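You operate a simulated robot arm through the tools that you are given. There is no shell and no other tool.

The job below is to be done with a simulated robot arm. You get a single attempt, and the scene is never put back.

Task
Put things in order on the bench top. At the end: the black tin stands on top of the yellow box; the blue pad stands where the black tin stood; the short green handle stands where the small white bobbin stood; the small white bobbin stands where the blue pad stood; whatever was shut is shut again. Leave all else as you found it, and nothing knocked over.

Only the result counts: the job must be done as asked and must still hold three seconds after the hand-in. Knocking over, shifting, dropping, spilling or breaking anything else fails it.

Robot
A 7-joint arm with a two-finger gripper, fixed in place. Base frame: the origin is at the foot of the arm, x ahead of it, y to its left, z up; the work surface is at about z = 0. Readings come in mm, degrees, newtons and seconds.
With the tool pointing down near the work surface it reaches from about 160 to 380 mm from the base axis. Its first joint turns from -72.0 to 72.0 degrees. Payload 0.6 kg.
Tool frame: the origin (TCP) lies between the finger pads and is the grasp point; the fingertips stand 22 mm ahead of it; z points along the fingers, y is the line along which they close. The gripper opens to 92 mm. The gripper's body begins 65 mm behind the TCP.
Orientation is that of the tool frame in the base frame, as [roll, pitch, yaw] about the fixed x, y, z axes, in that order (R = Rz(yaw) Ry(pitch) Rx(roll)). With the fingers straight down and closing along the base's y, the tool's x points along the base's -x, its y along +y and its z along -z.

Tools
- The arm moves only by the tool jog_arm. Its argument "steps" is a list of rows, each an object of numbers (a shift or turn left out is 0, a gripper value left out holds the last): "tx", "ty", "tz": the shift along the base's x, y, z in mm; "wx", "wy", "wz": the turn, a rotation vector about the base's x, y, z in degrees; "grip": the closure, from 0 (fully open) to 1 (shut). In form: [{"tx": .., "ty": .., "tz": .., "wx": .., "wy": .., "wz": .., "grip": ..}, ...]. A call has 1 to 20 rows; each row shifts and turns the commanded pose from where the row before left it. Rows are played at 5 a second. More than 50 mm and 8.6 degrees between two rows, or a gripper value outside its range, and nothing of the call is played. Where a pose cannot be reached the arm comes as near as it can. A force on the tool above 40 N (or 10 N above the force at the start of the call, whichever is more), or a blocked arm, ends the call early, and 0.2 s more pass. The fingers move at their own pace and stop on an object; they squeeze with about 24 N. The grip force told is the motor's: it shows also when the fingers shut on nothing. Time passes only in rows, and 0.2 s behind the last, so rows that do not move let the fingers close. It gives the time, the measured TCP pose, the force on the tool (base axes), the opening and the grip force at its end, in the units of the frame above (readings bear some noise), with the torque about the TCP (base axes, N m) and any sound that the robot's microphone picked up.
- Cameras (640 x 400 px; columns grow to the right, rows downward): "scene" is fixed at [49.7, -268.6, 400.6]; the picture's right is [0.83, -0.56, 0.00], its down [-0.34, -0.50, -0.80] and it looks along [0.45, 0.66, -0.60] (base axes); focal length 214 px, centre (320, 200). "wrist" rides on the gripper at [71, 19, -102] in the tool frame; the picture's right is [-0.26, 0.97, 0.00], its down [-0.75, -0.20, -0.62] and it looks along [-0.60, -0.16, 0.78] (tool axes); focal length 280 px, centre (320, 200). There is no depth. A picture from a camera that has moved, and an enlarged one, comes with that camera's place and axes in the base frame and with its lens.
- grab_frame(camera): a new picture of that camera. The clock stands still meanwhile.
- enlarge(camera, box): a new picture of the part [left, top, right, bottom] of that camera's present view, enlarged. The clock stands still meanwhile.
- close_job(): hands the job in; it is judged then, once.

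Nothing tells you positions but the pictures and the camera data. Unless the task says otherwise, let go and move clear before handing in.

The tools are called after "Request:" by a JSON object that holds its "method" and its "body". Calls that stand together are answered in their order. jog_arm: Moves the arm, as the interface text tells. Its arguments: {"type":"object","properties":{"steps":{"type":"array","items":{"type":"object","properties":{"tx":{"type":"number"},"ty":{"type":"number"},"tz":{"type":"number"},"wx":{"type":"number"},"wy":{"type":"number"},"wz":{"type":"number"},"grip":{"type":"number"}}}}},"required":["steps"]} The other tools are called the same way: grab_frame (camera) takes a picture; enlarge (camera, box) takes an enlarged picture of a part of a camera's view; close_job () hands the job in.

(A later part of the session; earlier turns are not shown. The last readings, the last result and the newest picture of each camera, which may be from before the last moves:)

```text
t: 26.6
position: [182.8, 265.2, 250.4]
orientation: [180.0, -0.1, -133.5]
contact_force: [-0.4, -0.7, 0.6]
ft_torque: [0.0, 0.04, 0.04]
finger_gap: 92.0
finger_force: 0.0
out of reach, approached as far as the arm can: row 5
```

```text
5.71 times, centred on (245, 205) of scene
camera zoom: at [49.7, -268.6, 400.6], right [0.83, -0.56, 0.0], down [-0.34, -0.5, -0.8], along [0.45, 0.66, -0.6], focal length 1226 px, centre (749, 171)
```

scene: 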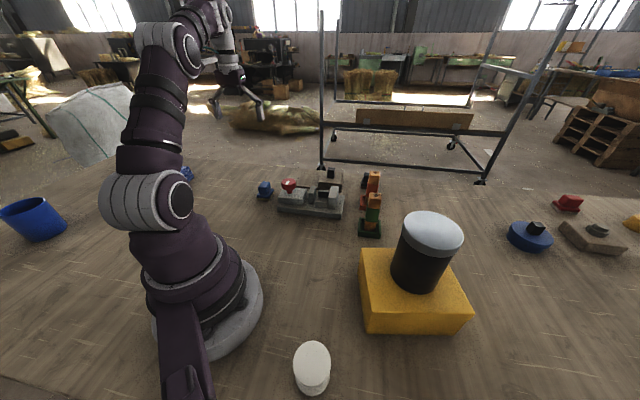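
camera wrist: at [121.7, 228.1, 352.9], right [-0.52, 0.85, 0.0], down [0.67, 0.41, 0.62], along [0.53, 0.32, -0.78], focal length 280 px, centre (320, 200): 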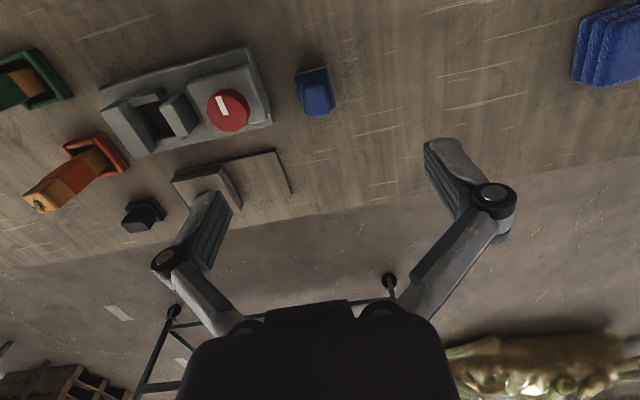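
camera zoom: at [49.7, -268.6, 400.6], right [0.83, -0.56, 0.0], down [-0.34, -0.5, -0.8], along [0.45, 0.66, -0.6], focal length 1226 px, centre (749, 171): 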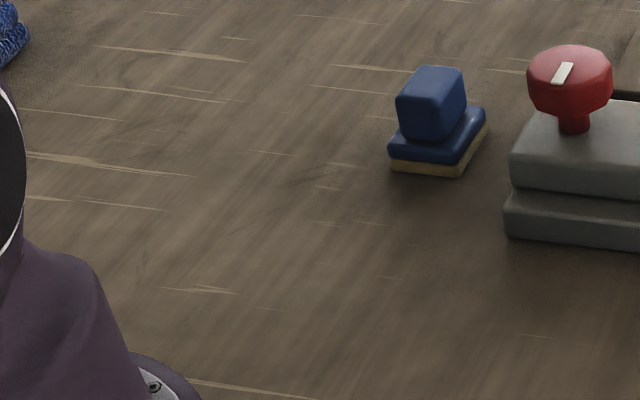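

Combining both views, the pad is centred at about (216, 282.5), its long side pointing radially; the blue block on top is roughly 25 mm wide. I'll narrow the gripper, come down partway and move over it.

Request:
{"method": "jog_arm", "body": {"steps": [{"tz": -35, "grip": 0.38}, {"tz": -35}, {"tz": -30}, {"tx": 16.6, "ty": 8.7}, {"tx": 16.6, "ty": 8.6}, {"tz": -20}, {"tz": -20}, {}]}}

Request:
{"method": "grab_frame", "body": {"camera": "wrist"}}

Request:
{"method": "enlarge", "body": {"camera": "scene", "box": [220, 110, 320, 210]}}

```text
t: 28.4
position: [220.8, 282.1, 110.5]
orientation: [179.9, 0.0, -133.6]
contact_force: [-0.2, 0.6, 0.4]
ft_torque: [0.0, 0.0, 0.0]
finger_gap: 57.2
finger_force: 0.0
```

```text
taken
camera wrist: at [158.1, 245.2, 212.8], right [-0.52, 0.86, 0.0], down [0.67, 0.4, 0.63], along [0.53, 0.32, -0.78], focal length 280 px, centre (320, 200)
```

wrist: 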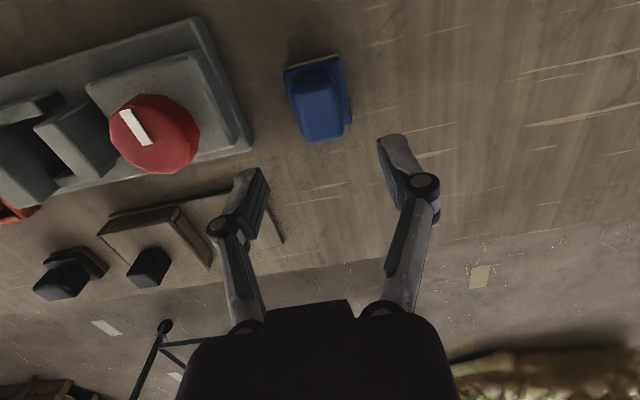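

```text
4.00 times, centred on (270, 160) of scene
camera zoom: at [49.7, -268.6, 400.6], right [0.83, -0.56, 0.0], down [-0.34, -0.5, -0.8], along [0.45, 0.66, -0.6], focal length 858 px, centre (520, 360)
```

zoom: 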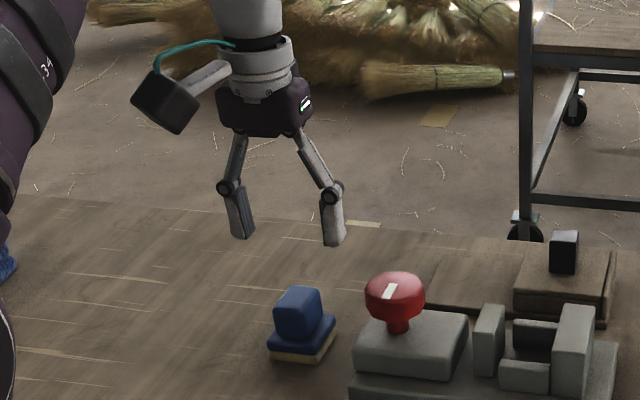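

Request:
{"method": "enlarge", "body": {"camera": "wrist", "box": [260, 40, 380, 160]}}

```text
3.33 times, centred on (320, 100) of wrist
camera zoom: at [158.1, 245.2, 212.8], right [-0.52, 0.86, 0.0], down [0.67, 0.4, 0.63], along [0.53, 0.32, -0.78], focal length 935 px, centre (320, 533)
```

zoom: 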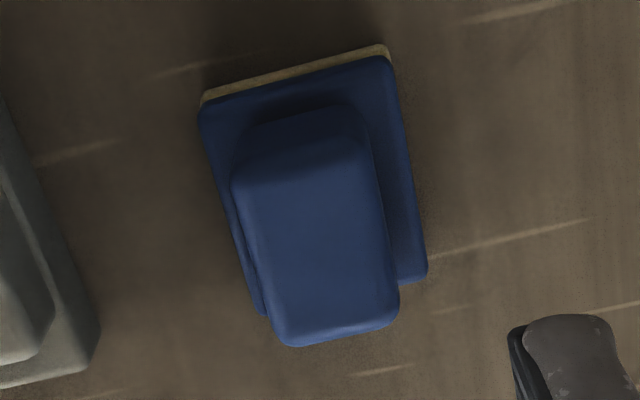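

The pad measures the same from this angle, centre (217, 281.5) with the block top near (215, 280). I'll shift about 5 mm and come down so that the tips straddle the block above the base plate.

Request:
{"method": "jog_arm", "body": {"steps": [{"tx": -5, "ty": -2.5}, {"tz": -20}, {"tz": -20}, {"tz": -15}, {}]}}

Request:
{"method": "grab_frame", "body": {"camera": "wrist"}}

Request:
{"method": "enlarge", "body": {"camera": "scene", "box": [230, 140, 300, 210]}}

```text
t: 29.6
position: [213.3, 279.4, 55.4]
orientation: [-180.0, 0.0, -133.6]
contact_force: [-0.3, 0.8, 0.0]
ft_torque: [0.02, 0.04, 0.0]
finger_gap: 57.2
finger_force: 0.0
```

```text
taken
camera wrist: at [151.7, 241.9, 157.7], right [-0.52, 0.86, 0.0], down [0.67, 0.4, 0.63], along [0.53, 0.32, -0.78], focal length 280 px, centre (320, 200)
```

wrist: 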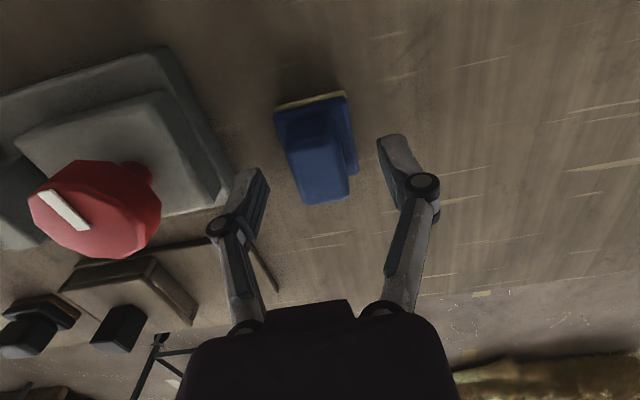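

```text
5.71 times, centred on (265, 175) of scene
camera zoom: at [49.7, -268.6, 400.6], right [0.83, -0.56, 0.0], down [-0.34, -0.5, -0.8], along [0.45, 0.66, -0.6], focal length 1226 px, centre (634, 343)
```

zoom: 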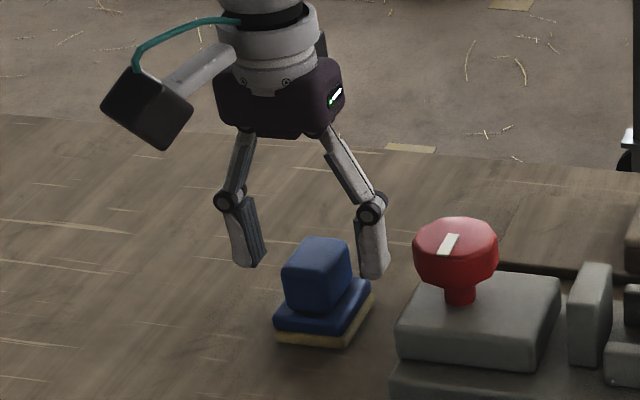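

The tool axis falls on the block top in the picture. I'll descend the last 12 mm and close.

Request:
{"method": "jog_arm", "body": {"steps": [{"tz": -6}, {"tz": -6}, {}, {"grip": 0.6}, {"grip": 1}, {}, {}]}}

Request:
{"method": "grab_frame", "body": {"camera": "wrist"}}

Request:
{"method": "enlarge", "body": {"camera": "scene", "box": [230, 140, 300, 210]}}

```text
t: 31.2
position: [215.1, 280.3, 43.4]
orientation: [-179.9, 0.1, -133.7]
contact_force: [0.2, -0.1, 1.8]
ft_torque: [-0.03, -0.01, -0.04]
finger_gap: 25.3
finger_force: 24.5
```

```text
taken
camera wrist: at [152.2, 242.5, 145.9], right [-0.52, 0.86, 0.0], down [0.67, 0.4, 0.62], along [0.53, 0.32, -0.78], focal length 280 px, centre (320, 200)
```

wrist: 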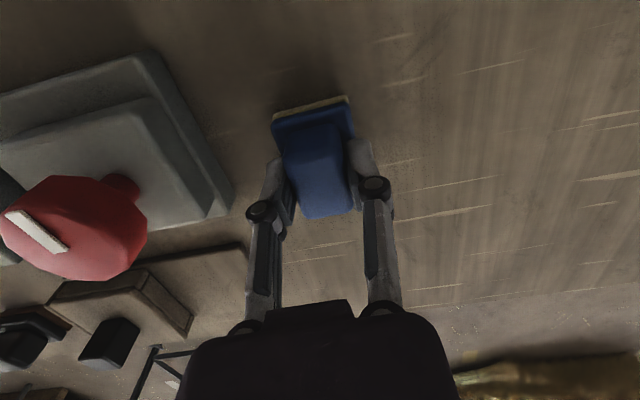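

```text
5.71 times, centred on (265, 175) of scene
camera zoom: at [49.7, -268.6, 400.6], right [0.83, -0.56, 0.0], down [-0.34, -0.5, -0.8], along [0.45, 0.66, -0.6], focal length 1226 px, centre (634, 343)
```

zoom: 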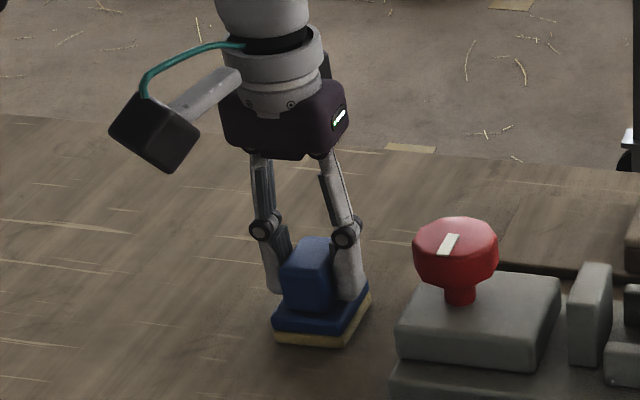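

The block is held (25 mm gap) and the pad hasn't shifted. I'll lift it and carry it straight inward to where the tin stood.

Request:
{"method": "jog_arm", "body": {"steps": [{"tz": 8}, {"tz": 16}, {"tz": 20}, {"tx": -19.1, "ty": -18.84}, {"tx": -19.1, "ty": -18.84}, {"tx": -19.1, "ty": -18.84}, {"tx": -19.1, "ty": -18.84}, {"tx": -19.1, "ty": -18.84}, {}, {"tz": -15}, {"tz": -15}, {}]}}

Request:
{"method": "grab_frame", "body": {"camera": "wrist"}}

Request:
{"method": "enlarge", "body": {"camera": "scene", "box": [200, 140, 300, 240]}}

```text
t: 33.8
position: [119.5, 185.6, 58.4]
orientation: [180.0, 0.0, -133.6]
contact_force: [-0.5, 0.9, -0.4]
ft_torque: [0.03, 0.01, 0.0]
finger_gap: 25.0
finger_force: 24.2
```

```text
taken
camera wrist: at [56.3, 147.6, 160.0], right [-0.52, 0.86, 0.0], down [0.67, 0.4, 0.62], along [0.53, 0.32, -0.78], focal length 280 px, centre (320, 200)
```

wrist: 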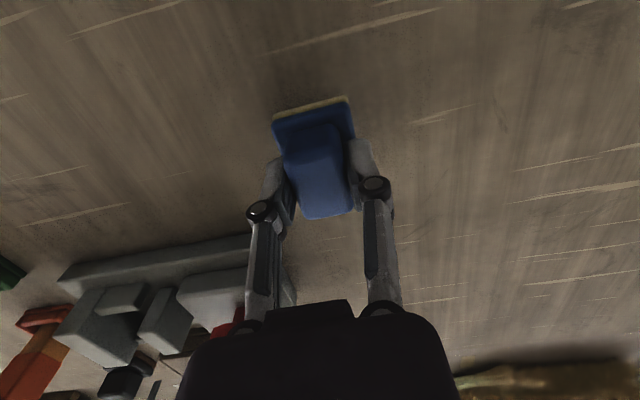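

```text
4.00 times, centred on (250, 190) of scene
camera zoom: at [49.7, -268.6, 400.6], right [0.83, -0.56, 0.0], down [-0.34, -0.5, -0.8], along [0.45, 0.66, -0.6], focal length 858 px, centre (600, 240)
```

zoom: 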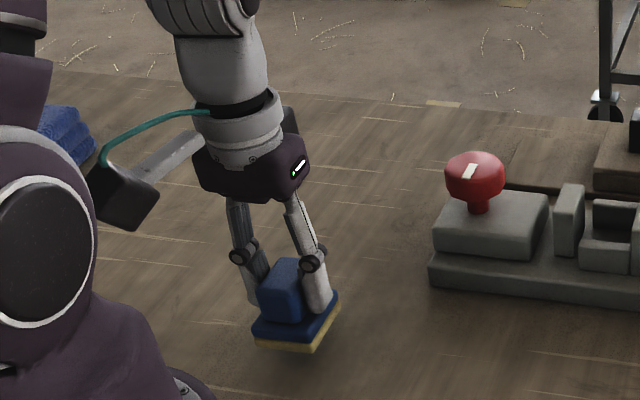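

The pad hangs over the tin's old spot, about 14 mm above the bench. I'll lower it gently and watch for contact.

Request:
{"method": "jog_arm", "body": {"steps": [{"tz": -6}, {"tz": -5}, {"tz": -2}, {}]}}

```text
t: 34.8
position: [119.8, 186.2, 44.2]
orientation: [180.0, 0.0, -133.6]
contact_force: [0.1, 0.1, -1.9]
ft_torque: [-0.03, -0.02, 0.01]
finger_gap: 25.2
finger_force: 24.5
```

Request:
{"method": "jog_arm", "body": {"steps": [{"tz": -0.7}, {}]}}

```text
t: 35.4
position: [119.0, 184.8, 43.5]
orientation: [179.9, 0.0, -133.6]
contact_force: [-0.2, 0.1, -1.4]
ft_torque: [-0.01, -0.03, 0.03]
finger_gap: 25.2
finger_force: 24.4
```

Request:
{"method": "jog_arm", "body": {"steps": [{"tz": -0.7}, {}]}}

```text
t: 36.0
position: [120.1, 185.5, 43.1]
orientation: [-180.0, 0.0, -133.6]
contact_force: [0.0, 0.3, -0.3]
ft_torque: [-0.01, 0.05, -0.02]
finger_gap: 25.2
finger_force: 23.3
```

The weight has come off the gripper, so the pad is on the bench. I'll release, rise and check its placement.

Request:
{"method": "jog_arm", "body": {"steps": [{"grip": 0.6}, {"grip": 0.35}, {}, {"tz": 20}, {"tz": 40}, {"tz": 50}, {"tz": 50}, {}]}}

Request:
{"method": "grab_frame", "body": {"camera": "wrist"}}

Request:
{"method": "enlarge", "body": {"camera": "scene", "box": [200, 160, 300, 240]}}

```text
t: 37.8
position: [123.0, 185.2, 204.7]
orientation: [-180.0, 0.0, -133.6]
contact_force: [0.4, -0.2, 0.9]
ft_torque: [-0.01, -0.03, 0.01]
finger_gap: 59.8
finger_force: 0.0
```

```text
taken
camera wrist: at [60.0, 147.3, 306.4], right [-0.52, 0.86, 0.0], down [0.67, 0.4, 0.63], along [0.53, 0.32, -0.78], focal length 280 px, centre (320, 200)
```

wrist: 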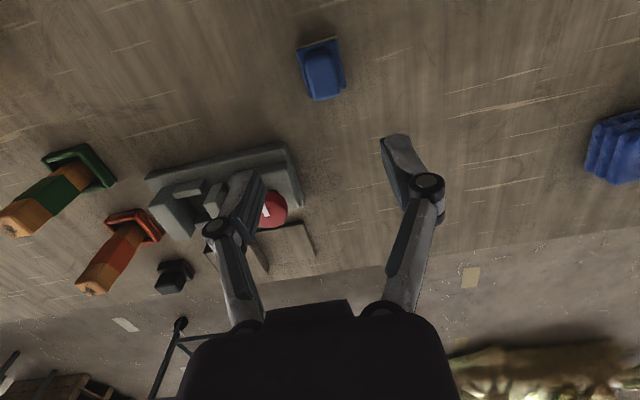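

```text
5.00 times, centred on (250, 200) of scene
camera zoom: at [49.7, -268.6, 400.6], right [0.83, -0.56, 0.0], down [-0.34, -0.5, -0.8], along [0.45, 0.66, -0.6], focal length 1072 px, centre (670, 200)
```

zoom: 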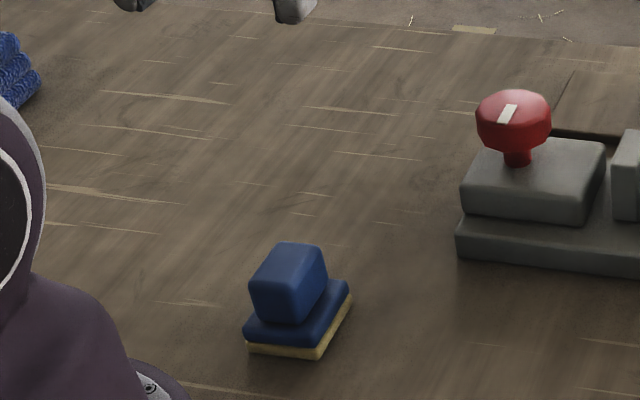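

The pad stands where the tin was. Next I'll swing across to the right side, above the white bobbin, and take a look from there.

Request:
{"method": "jog_arm", "body": {"steps": [{"tx": 24.6, "ty": -19.6, "wz": -7.74}, {"tx": 22.9, "ty": -23.6, "wz": -7.74}, {"tx": 19.2, "ty": -26.7, "wz": -7.74}, {"tx": 15.0, "ty": -29.3, "wz": -7.74}, {"tx": 10.5, "ty": -31.2, "wz": -7.74}, {"tx": 5.8, "ty": -32.4, "wz": -7.74}, {"tx": 1.0, "ty": -32.9, "wz": -7.74}, {"tx": -4.9, "ty": -32.4, "wz": -7.74}, {"tx": -9.8, "ty": -31.7, "wz": -7.74}, {"tx": -15.0, "ty": -28.8, "wz": -7.74}, {"tx": -19.7, "ty": -25.5, "wz": -7.74}, {"tx": -23.0, "ty": -21.9, "wz": -7.74}, {"tx": -26.3, "ty": -17.2, "wz": -7.74}, {"tx": -27.7, "ty": -12.5, "wz": -7.74}, {}]}}

Request:
{"method": "grab_frame", "body": {"camera": "wrist"}}

Request:
{"method": "grab_frame", "body": {"camera": "scene"}}

```text
t: 41.0
position: [90.8, -177.8, 200.9]
orientation: [180.0, 0.0, 117.8]
contact_force: [-0.2, -0.3, -0.1]
ft_torque: [0.02, -0.04, 0.0]
finger_gap: 59.7
finger_force: 0.0
```

```text
taken
camera wrist: at [75.2, -105.7, 303.6], right [0.98, 0.22, 0.0], down [0.17, -0.76, 0.62], along [0.14, -0.61, -0.78], focal length 280 px, centre (320, 200)
```

wrist: 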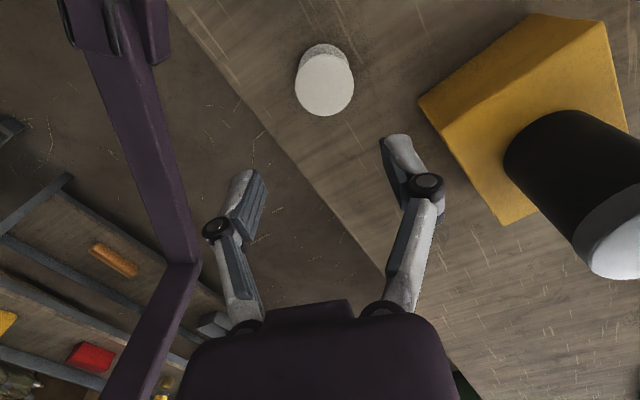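

```text
taken
```

scene: 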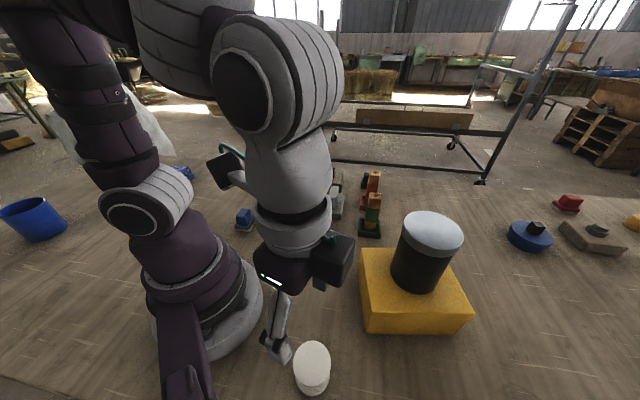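

Request:
{"method": "enlarge", "body": {"camera": "wrist", "box": [270, 30, 380, 130]}}

Request:
{"method": "enlarge", "body": {"camera": "scene", "box": [250, 300, 360, 400]}}

```text
4.00 times, centred on (325, 80) of wrist
camera zoom: at [75.2, -105.7, 303.6], right [0.98, 0.22, 0.0], down [0.17, -0.76, 0.62], along [0.14, -0.61, -0.78], focal length 1122 px, centre (300, 680)
```

zoom: 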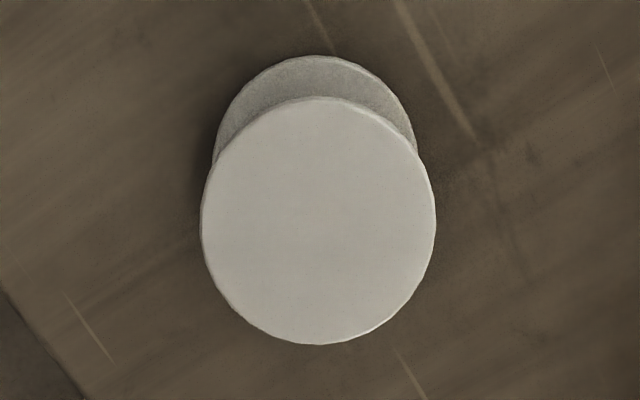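

```text
4.00 times, centred on (305, 350) of scene
camera zoom: at [49.7, -268.6, 400.6], right [0.83, -0.56, 0.0], down [-0.34, -0.5, -0.8], along [0.45, 0.66, -0.6], focal length 858 px, centre (380, -400)
```

zoom: 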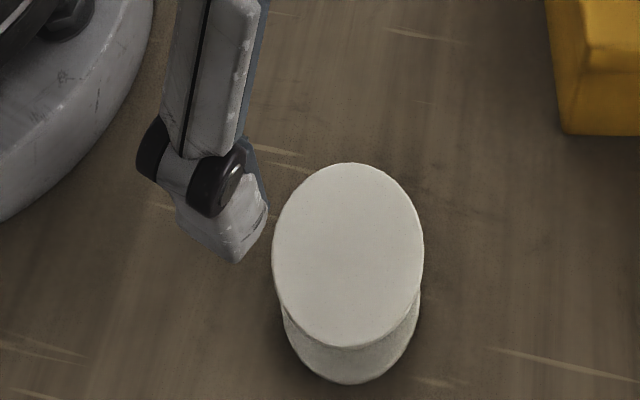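

Triangulating again gives the bobbin at (96, -179), about 45 mm tall and 52 mm across. I'll shift 5 mm, open somewhat wider and descend partway, then check.

Request:
{"method": "jog_arm", "body": {"steps": [{"tx": 4.7, "ty": -1.5, "grip": 0.12}, {"tz": -35}, {"tz": -35}, {"tz": -30}, {"tz": -20}, {}]}}

Request:
{"method": "grab_frame", "body": {"camera": "wrist"}}

Request:
{"method": "enlarge", "body": {"camera": "scene", "box": [240, 260, 400, 400]}}

```text
t: 42.4
position: [95.3, -181.0, 80.6]
orientation: [180.0, 0.0, 118.0]
contact_force: [1.2, 0.3, 0.2]
ft_torque: [0.0, 0.0, -0.02]
finger_gap: 80.8
finger_force: 0.1
```

```text
taken
camera wrist: at [79.4, -108.8, 183.5], right [0.97, 0.22, 0.0], down [0.17, -0.76, 0.62], along [0.14, -0.61, -0.78], focal length 280 px, centre (320, 200)
```

wrist: 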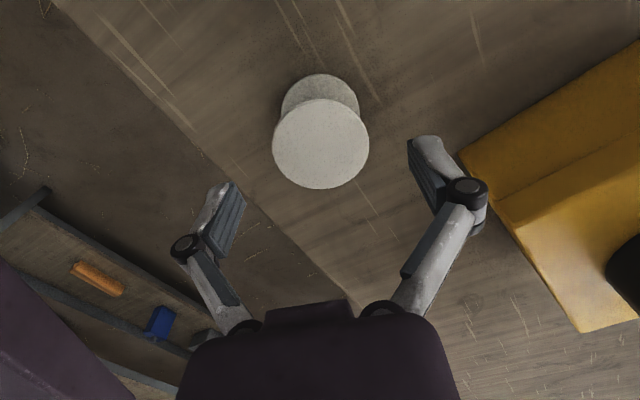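

```text
2.86 times, centred on (320, 330) of scene
camera zoom: at [49.7, -268.6, 400.6], right [0.83, -0.56, 0.0], down [-0.34, -0.5, -0.8], along [0.45, 0.66, -0.6], focal length 613 px, centre (320, -171)
```

zoom: 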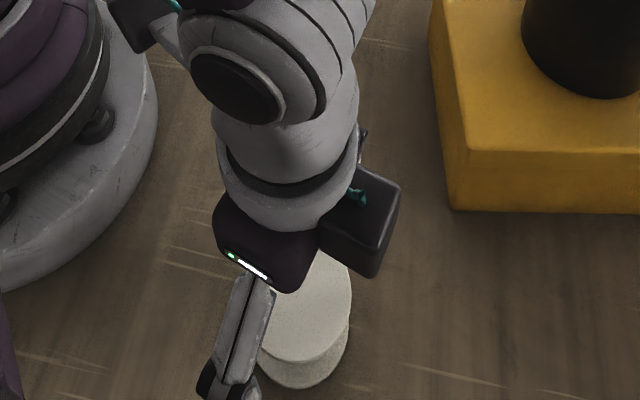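

The bobbin is lined up between the fingers. I'll nudge it 1.5 mm, descend to about z=27 and close.

Request:
{"method": "jog_arm", "body": {"steps": [{"ty": 1.5, "tz": -15}, {"tz": -15}, {"tz": -12}, {"tz": -12}, {}]}}

Request:
{"method": "grab_frame", "body": {"camera": "wrist"}}

```text
t: 43.6
position: [95.4, -180.7, 28.6]
orientation: [-180.0, 0.0, 118.0]
contact_force: [-0.1, 0.1, -0.1]
ft_torque: [0.02, 0.0, -0.01]
finger_gap: 80.6
finger_force: 0.1
```

```text
taken
camera wrist: at [79.5, -108.0, 130.7], right [0.97, 0.22, 0.0], down [0.17, -0.76, 0.63], along [0.14, -0.61, -0.78], focal length 280 px, centre (320, 200)
```

wrist: 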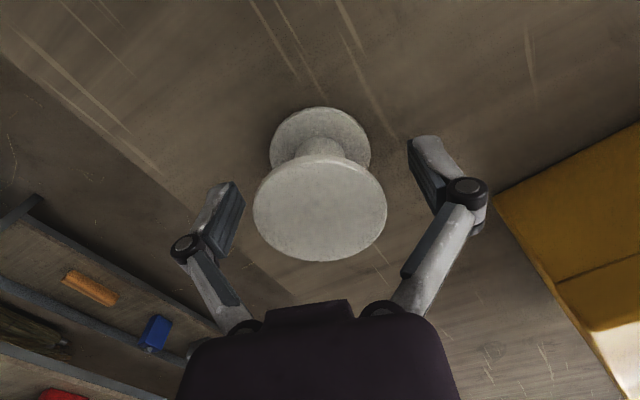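

Request:
{"method": "jog_arm", "body": {"steps": [{"grip": 0.35}, {"grip": 1}, {}, {}]}}

Request:
{"method": "grab_frame", "body": {"camera": "wrist"}}

```text
t: 44.6
position: [96.0, -180.5, 28.5]
orientation: [180.0, 0.0, 118.0]
contact_force: [-0.4, 1.1, 11.2]
ft_torque: [0.09, 0.05, 0.09]
finger_gap: 49.3
finger_force: 23.9
```

```text
taken
camera wrist: at [79.5, -108.0, 130.8], right [0.97, 0.22, 0.0], down [0.17, -0.76, 0.63], along [0.14, -0.61, -0.78], focal length 280 px, centre (320, 200)
```

wrist: 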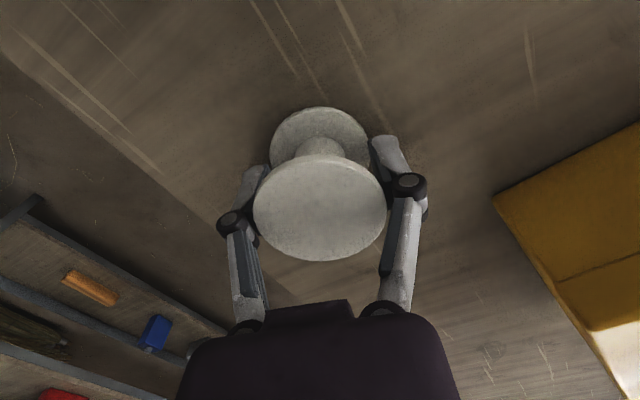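

The bobbin is gripped at 49 mm without having moved. I'll lift it first and verify the hold before the long swing.

Request:
{"method": "jog_arm", "body": {"steps": [{"tz": 5}, {"tz": 15}, {"tz": 30}, {"tz": 30}, {"tz": 32}, {}]}}

Request:
{"method": "grab_frame", "body": {"camera": "wrist"}}

Request:
{"method": "grab_frame", "body": {"camera": "scene"}}

```text
t: 46.0
position: [95.3, -179.8, 140.9]
orientation: [180.0, 0.0, 117.9]
contact_force: [-0.5, 0.3, 0.0]
ft_torque: [-0.01, 0.0, -0.02]
finger_gap: 49.1
finger_force: 23.4
```

```text
taken
camera wrist: at [80.4, -107.6, 243.2], right [0.97, 0.22, 0.0], down [0.17, -0.76, 0.62], along [0.14, -0.61, -0.78], focal length 280 px, centre (320, 200)
```

wrist: 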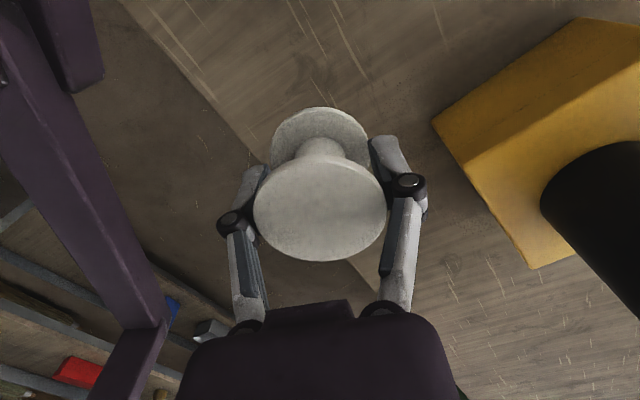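

```text
taken
```

scene: 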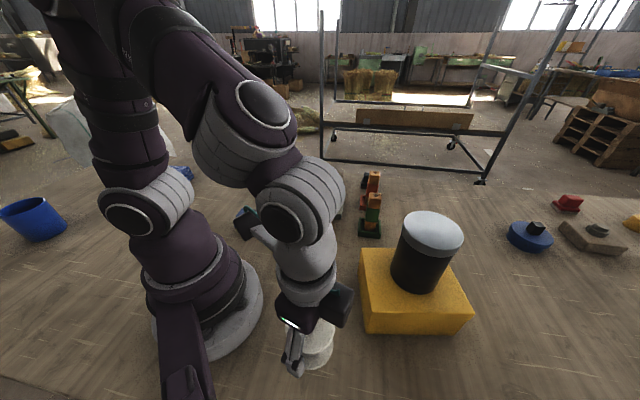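

The bobbin is held level and came up cleanly. I'll swing it round to the left side at a safe height.

Request:
{"method": "jog_arm", "body": {"steps": [{"tx": 29.2, "ty": 9.3, "wz": 7.74}, {"tx": 27.1, "ty": 15.0, "wz": 7.74}, {"tx": 23.1, "ty": 21.5, "wz": 7.74}, {"tx": 18.3, "ty": 25.8, "wz": 7.74}, {"tx": 13.6, "ty": 28.7, "wz": 7.74}, {"tx": 9.2, "ty": 30.0, "wz": 7.74}, {"tx": 5.0, "ty": 31.3, "wz": 7.74}, {"tx": 0.4, "ty": 31.8, "wz": 7.74}, {"tx": -4.0, "ty": 31.1, "wz": 7.74}, {"tx": -8.5, "ty": 30.6, "wz": 7.74}, {"tx": -9.2, "ty": 30.9, "wz": 7.74}, {"tx": -9.8, "ty": 32.7, "wz": 7.74}, {"tx": -10.9, "ty": 36.2, "wz": 7.74}, {"tx": -14.5, "ty": 39.6, "wz": 7.74}, {"tx": 17.4, "ty": 22.5}, {"tx": 17.4, "ty": 22.5}, {"tx": 17.4, "ty": 22.5}, {}]}}

Request:
{"method": "grab_frame", "body": {"camera": "wrist"}}

Request:
{"method": "grab_frame", "body": {"camera": "scene"}}

```text
t: 49.8
position: [217.4, 280.9, 138.8]
orientation: [179.9, -0.1, -133.6]
contact_force: [-0.5, 0.3, 0.1]
ft_torque: [0.01, 0.03, 0.01]
finger_gap: 49.2
finger_force: 24.5
```

```text
taken
camera wrist: at [154.4, 243.6, 241.0], right [-0.52, 0.85, 0.0], down [0.67, 0.41, 0.62], along [0.53, 0.32, -0.78], focal length 280 px, centre (320, 200)
```

wrist: 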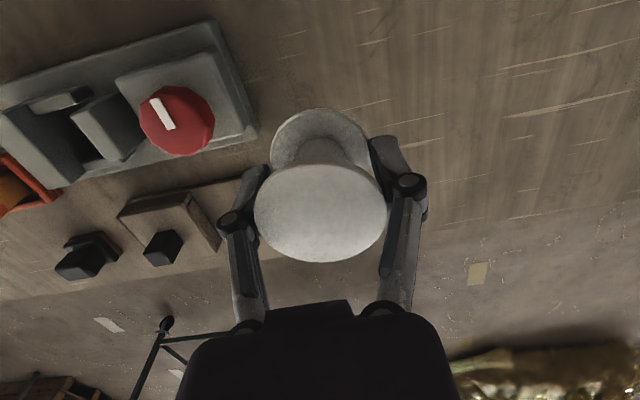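

```text
taken
```

scene: 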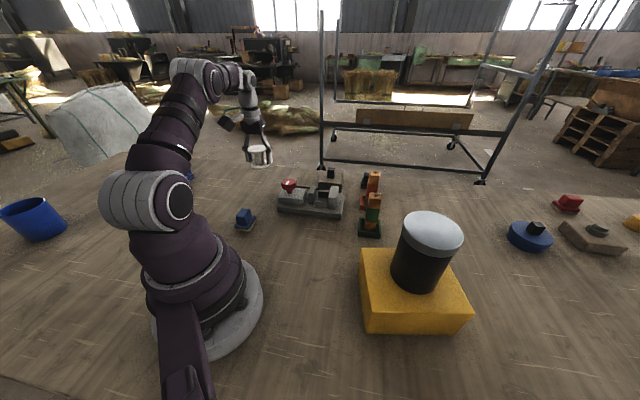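

It's above the pad's former place at (217, 281). I'll lower in stages.

Request:
{"method": "jog_arm", "body": {"steps": [{"tz": -25}, {"tz": -25}, {"tz": -25}, {"tz": -18}, {"tz": -8}, {"tz": -4}, {}]}}

Request:
{"method": "enlarge", "body": {"camera": "scene", "box": [220, 140, 300, 210]}}

Request:
{"method": "grab_frame", "body": {"camera": "wrist"}}

```text
t: 51.4
position: [218.2, 280.8, 34.8]
orientation: [179.9, 0.0, -133.6]
contact_force: [0.2, -1.2, 0.0]
ft_torque: [0.01, 0.01, -0.01]
finger_gap: 49.0
finger_force: 24.0
```

```text
5.71 times, centred on (260, 175) of scene
camera zoom: at [49.7, -268.6, 400.6], right [0.83, -0.56, 0.0], down [-0.34, -0.5, -0.8], along [0.45, 0.66, -0.6], focal length 1226 px, centre (663, 343)
```

zoom: 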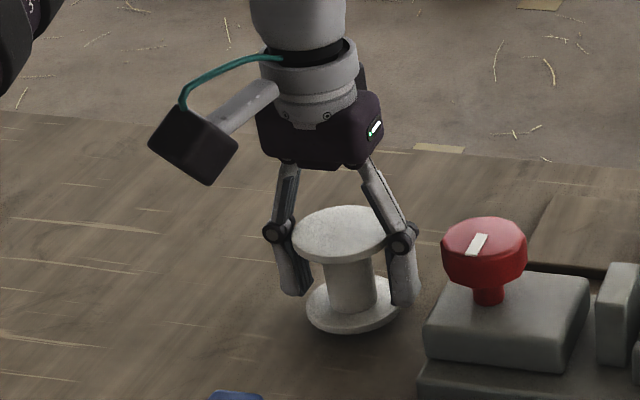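

```text
taken
camera wrist: at [155.3, 244.1, 138.5], right [-0.52, 0.86, 0.0], down [0.67, 0.4, 0.62], along [0.53, 0.32, -0.78], focal length 280 px, centre (320, 200)
```

wrist: 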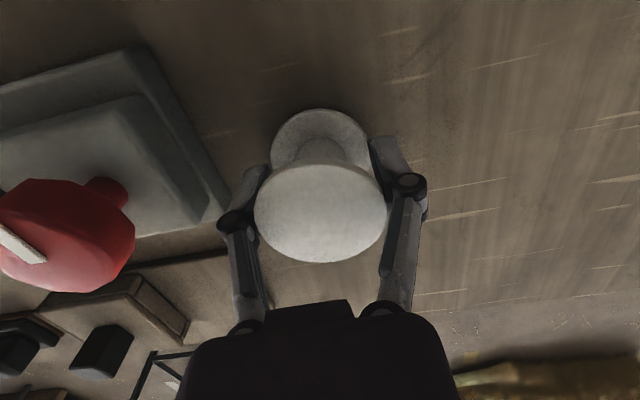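

Request:
{"method": "jog_arm", "body": {"steps": [{"tz": -3}, {"tz": -2}, {}]}}

```text
t: 52.2
position: [217.0, 281.7, 32.5]
orientation: [-180.0, 0.0, -133.5]
contact_force: [0.2, 0.2, -0.4]
ft_torque: [-0.01, 0.02, -0.03]
finger_gap: 49.2
finger_force: 23.9
```

Request:
{"method": "jog_arm", "body": {"steps": [{"tz": -1.5}, {}]}}

```text
t: 52.8
position: [217.3, 282.3, 29.2]
orientation: [-180.0, 0.0, -133.6]
contact_force: [0.8, 0.2, -0.4]
ft_torque: [0.03, 0.01, 0.01]
finger_gap: 49.3
finger_force: 24.0
```

Request:
{"method": "jog_arm", "body": {"steps": [{"tz": -0.7}, {}]}}

```text
t: 53.4
position: [218.7, 280.6, 29.3]
orientation: [180.0, 0.0, -133.6]
contact_force: [0.1, 0.6, 0.0]
ft_torque: [0.01, 0.0, 0.04]
finger_gap: 49.1
finger_force: 23.8
```

Request:
{"method": "jog_arm", "body": {"steps": [{"tz": -0.7}, {}]}}

```text
t: 54.0
position: [218.1, 282.3, 27.5]
orientation: [180.0, 0.0, -133.5]
contact_force: [-0.2, -1.5, 1.8]
ft_torque: [-0.02, -0.04, -0.04]
finger_gap: 49.3
finger_force: 24.0
```

Request:
{"method": "jog_arm", "body": {"steps": [{"tz": -0.5}, {}]}}

```text
t: 54.6
position: [217.2, 280.1, 28.2]
orientation: [-180.0, 0.2, -133.6]
contact_force: [3.8, 4.2, 13.3]
ft_torque: [-0.11, -0.18, 0.02]
finger_gap: 49.1
finger_force: 24.0
```

The bobbin is firmly on the bench (13 N contact). I'll ease off slightly, open only as far as needed because of the fixture nearby, and rise.

Request:
{"method": "jog_arm", "body": {"steps": [{"tz": 0.4}, {"grip": 0.4}, {"grip": 0.28}, {}]}}

Request:
{"method": "grab_frame", "body": {"camera": "wrist"}}

Request:
{"method": "enlarge", "body": {"camera": "scene", "box": [220, 140, 300, 210]}}

```text
t: 55.6
position: [218.5, 280.4, 26.9]
orientation: [-180.0, 0.0, -133.6]
contact_force: [0.1, -0.1, -0.2]
ft_torque: [0.0, -0.03, -0.03]
finger_gap: 66.3
finger_force: 0.0
```

```text
taken
camera wrist: at [155.2, 243.8, 130.0], right [-0.52, 0.86, 0.0], down [0.67, 0.4, 0.62], along [0.53, 0.32, -0.78], focal length 280 px, centre (320, 200)
```

wrist: 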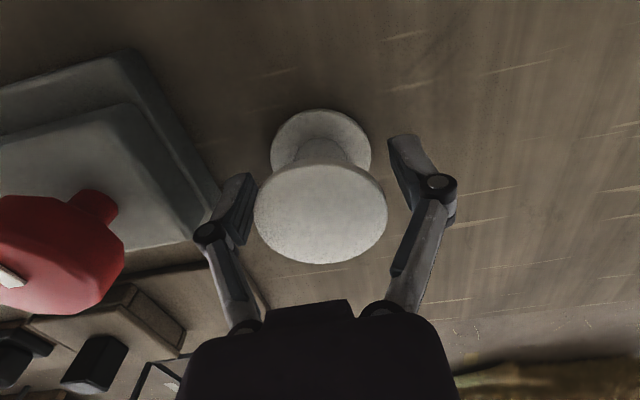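

```text
5.71 times, centred on (260, 175) of scene
camera zoom: at [49.7, -268.6, 400.6], right [0.83, -0.56, 0.0], down [-0.34, -0.5, -0.8], along [0.45, 0.66, -0.6], focal length 1226 px, centre (663, 343)
```

zoom: 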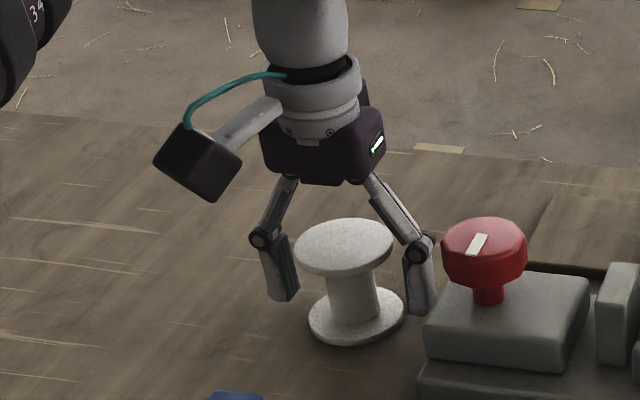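

The bobbin stands upright at the pad's old place. Now I'll rise, retract and move in front of the green handle for a close look.

Request:
{"method": "jog_arm", "body": {"steps": [{"tz": 10}, {"tz": 30}, {"tz": 40}, {"tz": 40}, {"tx": -17, "ty": -22, "tz": 25}, {"tx": -17, "ty": -22, "tz": 25}, {"tx": 30.1, "ty": -26.7, "wz": -7.67}, {"tx": 25.9, "ty": -30.2, "wz": -7.67}, {"tx": 22, "ty": -33.7, "wz": -7.67}, {"tx": 17.2, "ty": -36.4, "wz": -7.67}, {"tx": 12.2, "ty": -38.4, "wz": -7.67}, {"tx": 6.9, "ty": -39.2, "wz": -7.67}, {"tx": 1.7, "ty": -40.3, "wz": -7.67}, {}]}}

Request:
{"method": "grab_frame", "body": {"camera": "wrist"}}

Request:
{"method": "grab_frame", "body": {"camera": "scene"}}

```text
t: 58.6
position: [300.9, -6.9, 197.0]
orientation: [-179.9, 0.0, 172.5]
contact_force: [0.4, -0.1, -0.2]
ft_torque: [0.02, 0.02, 0.0]
finger_gap: 66.1
finger_force: 0.1
```

```text
taken
camera wrist: at [233.9, 22.3, 299.6], right [0.38, 0.92, 0.0], down [0.72, -0.3, 0.62], along [0.58, -0.24, -0.78], focal length 280 px, centre (320, 200)
```

wrist: 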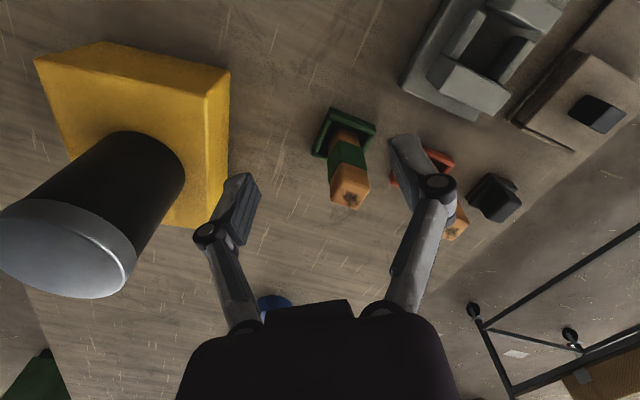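

```text
taken
```

scene: 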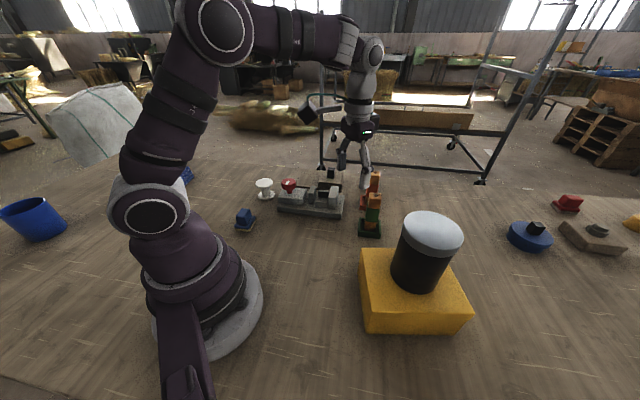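

Request:
{"method": "enlarge", "body": {"camera": "wrist", "box": [280, 90, 400, 220]}}

Request:
{"method": "enlarge", "body": {"camera": "scene", "box": [340, 165, 400, 245]}}

Request:
{"method": "enlarge", "body": {"camera": "wrist", "box": [380, 110, 560, 250]}}

```text
3.08 times, centred on (340, 155) of wrist
camera zoom: at [233.9, 22.3, 299.6], right [0.38, 0.92, 0.0], down [0.72, -0.3, 0.62], along [0.58, -0.24, -0.78], focal length 863 px, centre (258, 338)
```

zoom: 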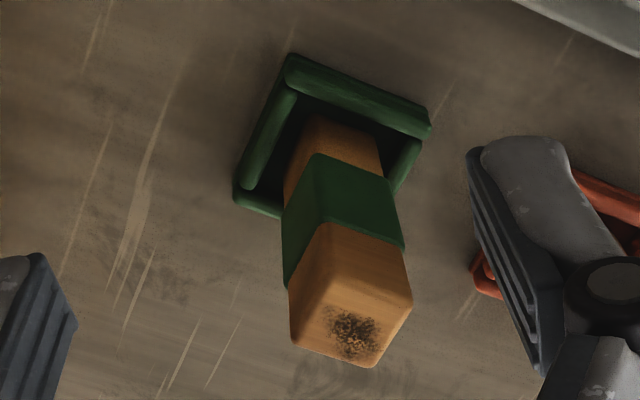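

```text
5.00 times, centred on (370, 205) of scene
camera zoom: at [49.7, -268.6, 400.6], right [0.83, -0.56, 0.0], down [-0.34, -0.5, -0.8], along [0.45, 0.66, -0.6], focal length 1072 px, centre (70, 175)
```

zoom: 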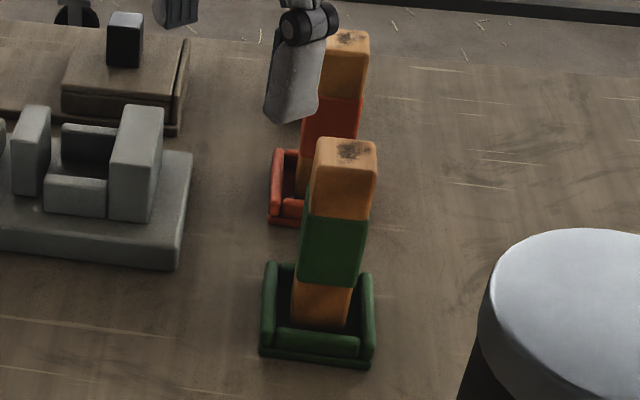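

```text
2.86 times, centred on (470, 180) of wrist
camera zoom: at [233.9, 22.3, 299.6], right [0.38, 0.92, 0.0], down [0.72, -0.3, 0.62], along [0.58, -0.24, -0.78], focal length 801 px, centre (-109, 257)
```

zoom: 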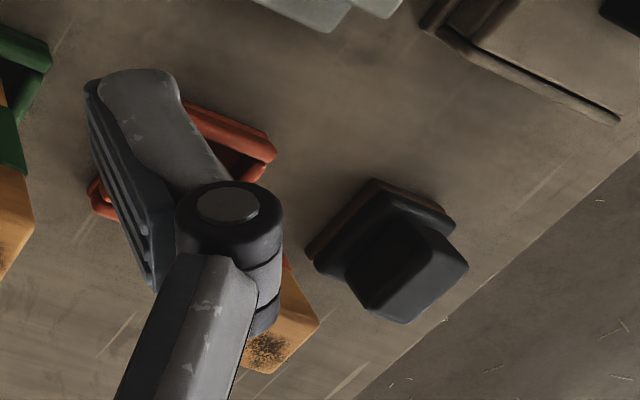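

Request:
{"method": "enlarge", "body": {"camera": "wrist", "box": [322, 158, 372, 212]}}

Request:
{"method": "enlarge", "body": {"camera": "wrist", "box": [305, 100, 385, 160]}}

Request:
{"method": "enlarge", "body": {"camera": "scene", "box": [385, 190, 420, 212]}}

Request:
{"method": "enlarge", "body": {"camera": "scene", "box": [385, 210, 420, 245]}}

```text
7.41 times, centred on (347, 185) of wrist
camera zoom: at [233.9, 22.3, 299.6], right [0.38, 0.92, 0.0], down [0.72, -0.3, 0.62], along [0.58, -0.24, -0.78], focal length 2077 px, centre (120, 311)
```

zoom: 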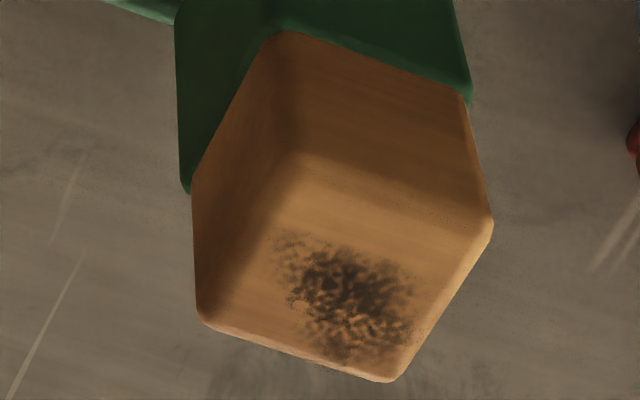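

```text
6.67 times, centred on (345, 130) of wrist
camera zoom: at [233.9, 22.3, 299.6], right [0.38, 0.92, 0.0], down [0.72, -0.3, 0.62], along [0.58, -0.24, -0.78], focal length 1869 px, centre (153, 667)
```

zoom: 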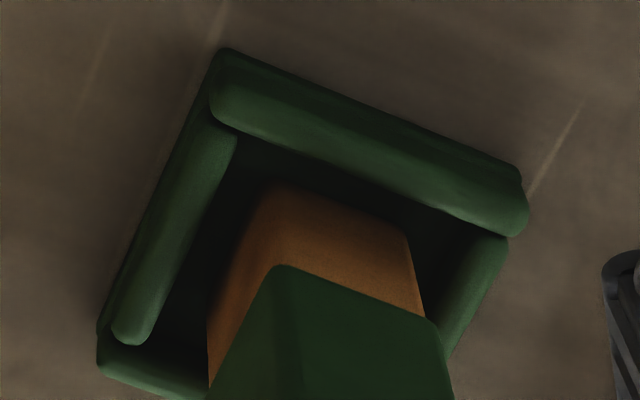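

```text
16.00 times, centred on (402, 201) of scene
camera zoom: at [49.7, -268.6, 400.6], right [0.83, -0.56, 0.0], down [-0.34, -0.5, -0.8], along [0.45, 0.66, -0.6], focal length 3432 px, centre (-1000, 184)
```

zoom: 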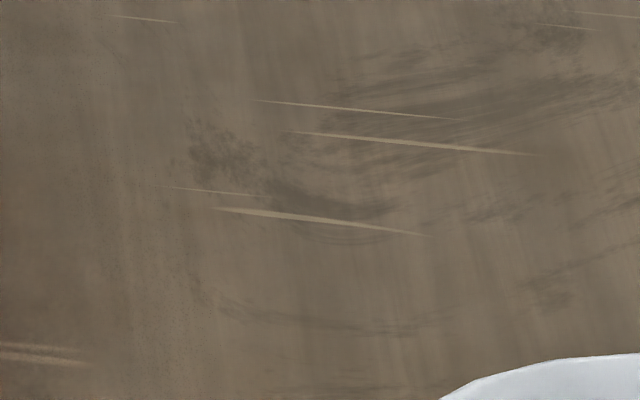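

```text
11.43 times, centred on (402, 228) of scene
camera zoom: at [49.7, -268.6, 400.6], right [0.83, -0.56, 0.0], down [-0.34, -0.5, -0.8], along [0.45, 0.66, -0.6], focal length 2451 px, centre (-623, -114)
```

zoom: 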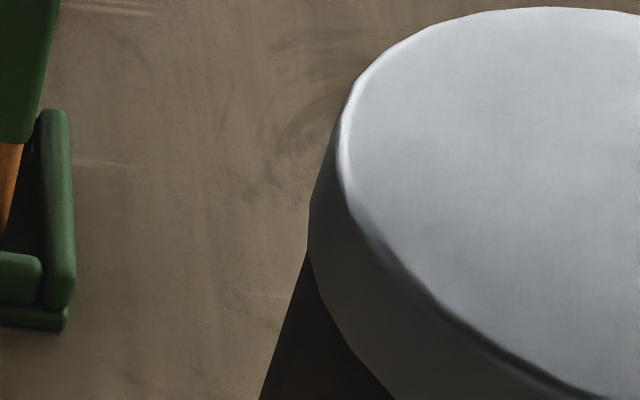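

The handle is a square post about 26 mm wide and 115 mm tall, standing in a green rimmed tray at about (380, -9), with faces turned roughly 45°. I'll turn the gripper to match the faces and approach high, since this is near the edge of reach.

Request:
{"method": "jog_arm", "body": {"steps": [{"wz": -8.2, "tx": 10, "grip": 0.28}, {"wz": -8.2, "tx": 15, "tz": -5}, {"wz": -8.2, "tx": 15, "tz": -12}, {"wz": -8.3, "tx": 15, "ty": -1, "tz": -15}, {"tx": 11, "ty": -1, "tz": -13}, {}]}}

Request:
{"method": "grab_frame", "body": {"camera": "wrist"}}

Request:
{"method": "enlarge", "body": {"camera": "scene", "box": [320, 110, 420, 245]}}

```text
t: 60.0
position: [366.2, -8.4, 152.2]
orientation: [-179.9, -0.1, 139.8]
contact_force: [-0.3, -0.1, 0.2]
ft_torque: [-0.03, -0.01, 0.0]
finger_gap: 66.1
finger_force: 0.0
```

```text
taken
camera wrist: at [325.8, 52.8, 254.8], right [0.82, 0.57, 0.0], down [0.44, -0.64, 0.63], along [0.35, -0.51, -0.78], focal length 280 px, centre (320, 200)
```

wrist: 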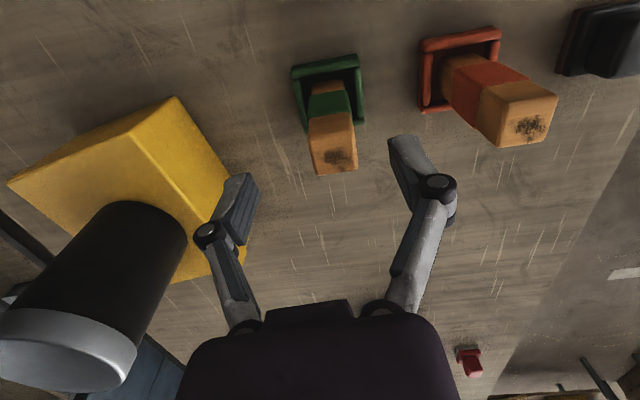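

```text
2.96 times, centred on (370, 178) of scene
camera zoom: at [49.7, -268.6, 400.6], right [0.83, -0.56, 0.0], down [-0.34, -0.5, -0.8], along [0.45, 0.66, -0.6], focal length 636 px, centre (172, 267)
```

zoom: 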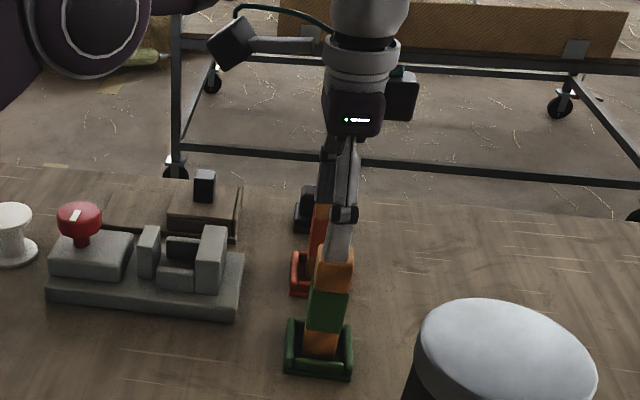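

Request:
{"method": "enlarge", "body": {"camera": "wrist", "box": [280, 40, 390, 190]}}

```text
2.67 times, centred on (335, 115) of wrist
camera zoom: at [325.8, 52.8, 254.8], right [0.82, 0.57, 0.0], down [0.44, -0.64, 0.63], along [0.35, -0.51, -0.78], focal length 748 px, centre (280, 427)
```

zoom: 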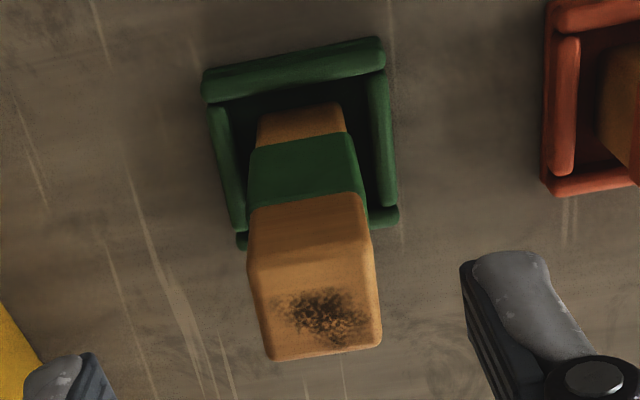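

The post measures at (379, -9), with faces at about 43°. I'll turn a further 6° and ease outward and down in small stages, keeping within reach.

Request:
{"method": "jog_arm", "body": {"steps": [{"wz": -6.2, "tx": 3}, {"tx": 2, "tz": -12}, {"tx": 2, "tz": -10}, {"tx": 2, "tz": -8}, {}]}}

Request:
{"method": "grab_frame", "body": {"camera": "wrist"}}

Request:
{"method": "enlarge", "body": {"camera": "scene", "box": [330, 130, 410, 245]}}

```text
t: 61.2
position: [374.2, -7.3, 121.8]
orientation: [180.0, 0.0, 133.6]
contact_force: [0.3, 0.6, 0.5]
ft_torque: [-0.03, -0.01, 0.0]
finger_gap: 66.0
finger_force: 0.0
```

```text
taken
camera wrist: at [340.7, 57.2, 225.0], right [0.88, 0.48, 0.0], down [0.37, -0.69, 0.63], along [0.3, -0.55, -0.78], focal length 280 px, centre (320, 200)
```

wrist: 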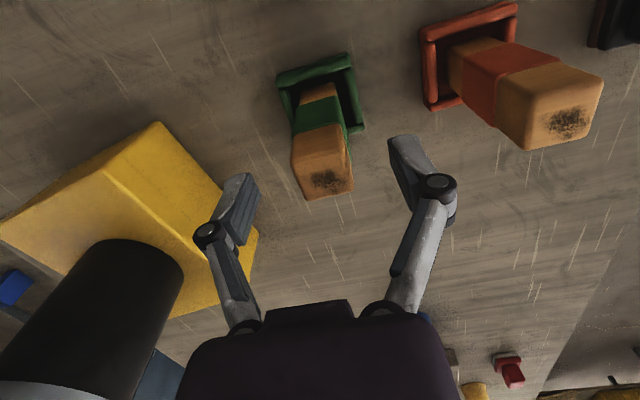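

```text
3.48 times, centred on (370, 188) of scene
camera zoom: at [49.7, -268.6, 400.6], right [0.83, -0.56, 0.0], down [-0.34, -0.5, -0.8], along [0.45, 0.66, -0.6], focal length 746 px, centre (146, 244)
```

zoom: 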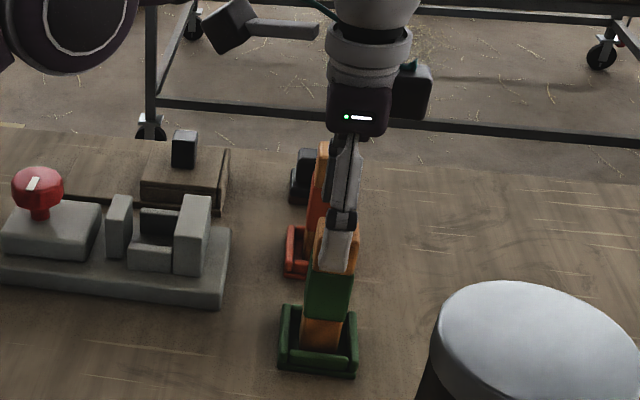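

Request:
{"method": "enlarge", "body": {"camera": "wrist", "box": [260, 50, 400, 210]}}

```text
2.50 times, centred on (330, 130) of wrist
camera zoom: at [340.7, 57.2, 225.0], right [0.88, 0.48, 0.0], down [0.37, -0.69, 0.63], along [0.3, -0.55, -0.78], focal length 701 px, centre (295, 375)
```

zoom: 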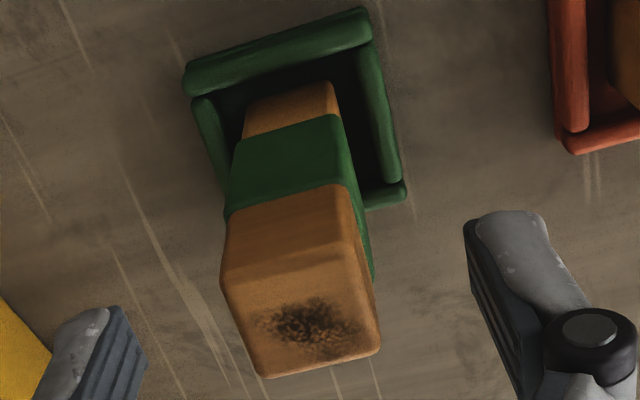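

The fingers are square to the post and nearly centred. I'll continue down to about z=78 while moving 3.5 mm outward.

Request:
{"method": "jog_arm", "body": {"steps": [{"tx": 1.2, "ty": -0.3, "tz": -12}, {"tx": 1.2, "tz": -12}, {"tx": 1.2, "tz": -12}, {"tz": -8}, {}]}}

Request:
{"method": "grab_frame", "body": {"camera": "wrist"}}

Request:
{"method": "enlarge", "body": {"camera": "scene", "box": [330, 150, 410, 245]}}

```text
t: 62.4
position: [381.0, -9.0, 78.9]
orientation: [-180.0, -0.1, 133.7]
contact_force: [-0.6, 0.3, 0.1]
ft_torque: [0.02, 0.03, -0.01]
finger_gap: 66.0
finger_force: 0.2
```

```text
taken
camera wrist: at [345.1, 55.5, 181.1], right [0.88, 0.48, 0.0], down [0.37, -0.69, 0.62], along [0.3, -0.55, -0.78], focal length 280 px, centre (320, 200)
```

wrist: 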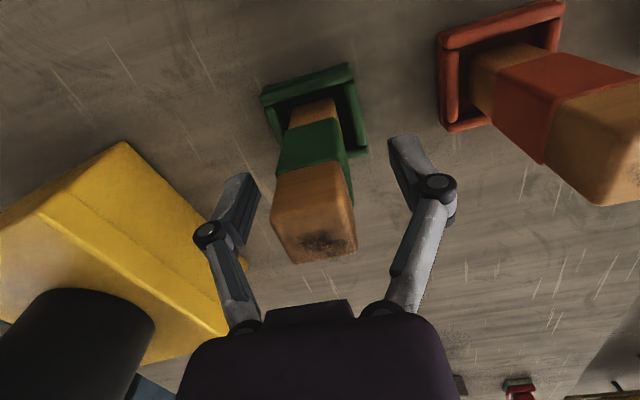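

```text
4.21 times, centred on (370, 198) of scene
camera zoom: at [49.7, -268.6, 400.6], right [0.83, -0.56, 0.0], down [-0.34, -0.5, -0.8], along [0.45, 0.66, -0.6], focal length 903 px, centre (110, 210)
```

zoom: 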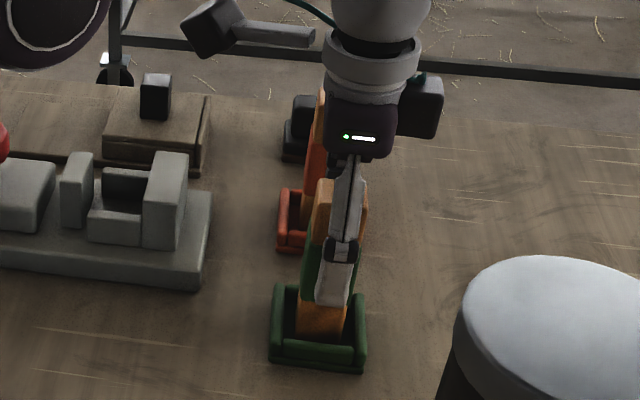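

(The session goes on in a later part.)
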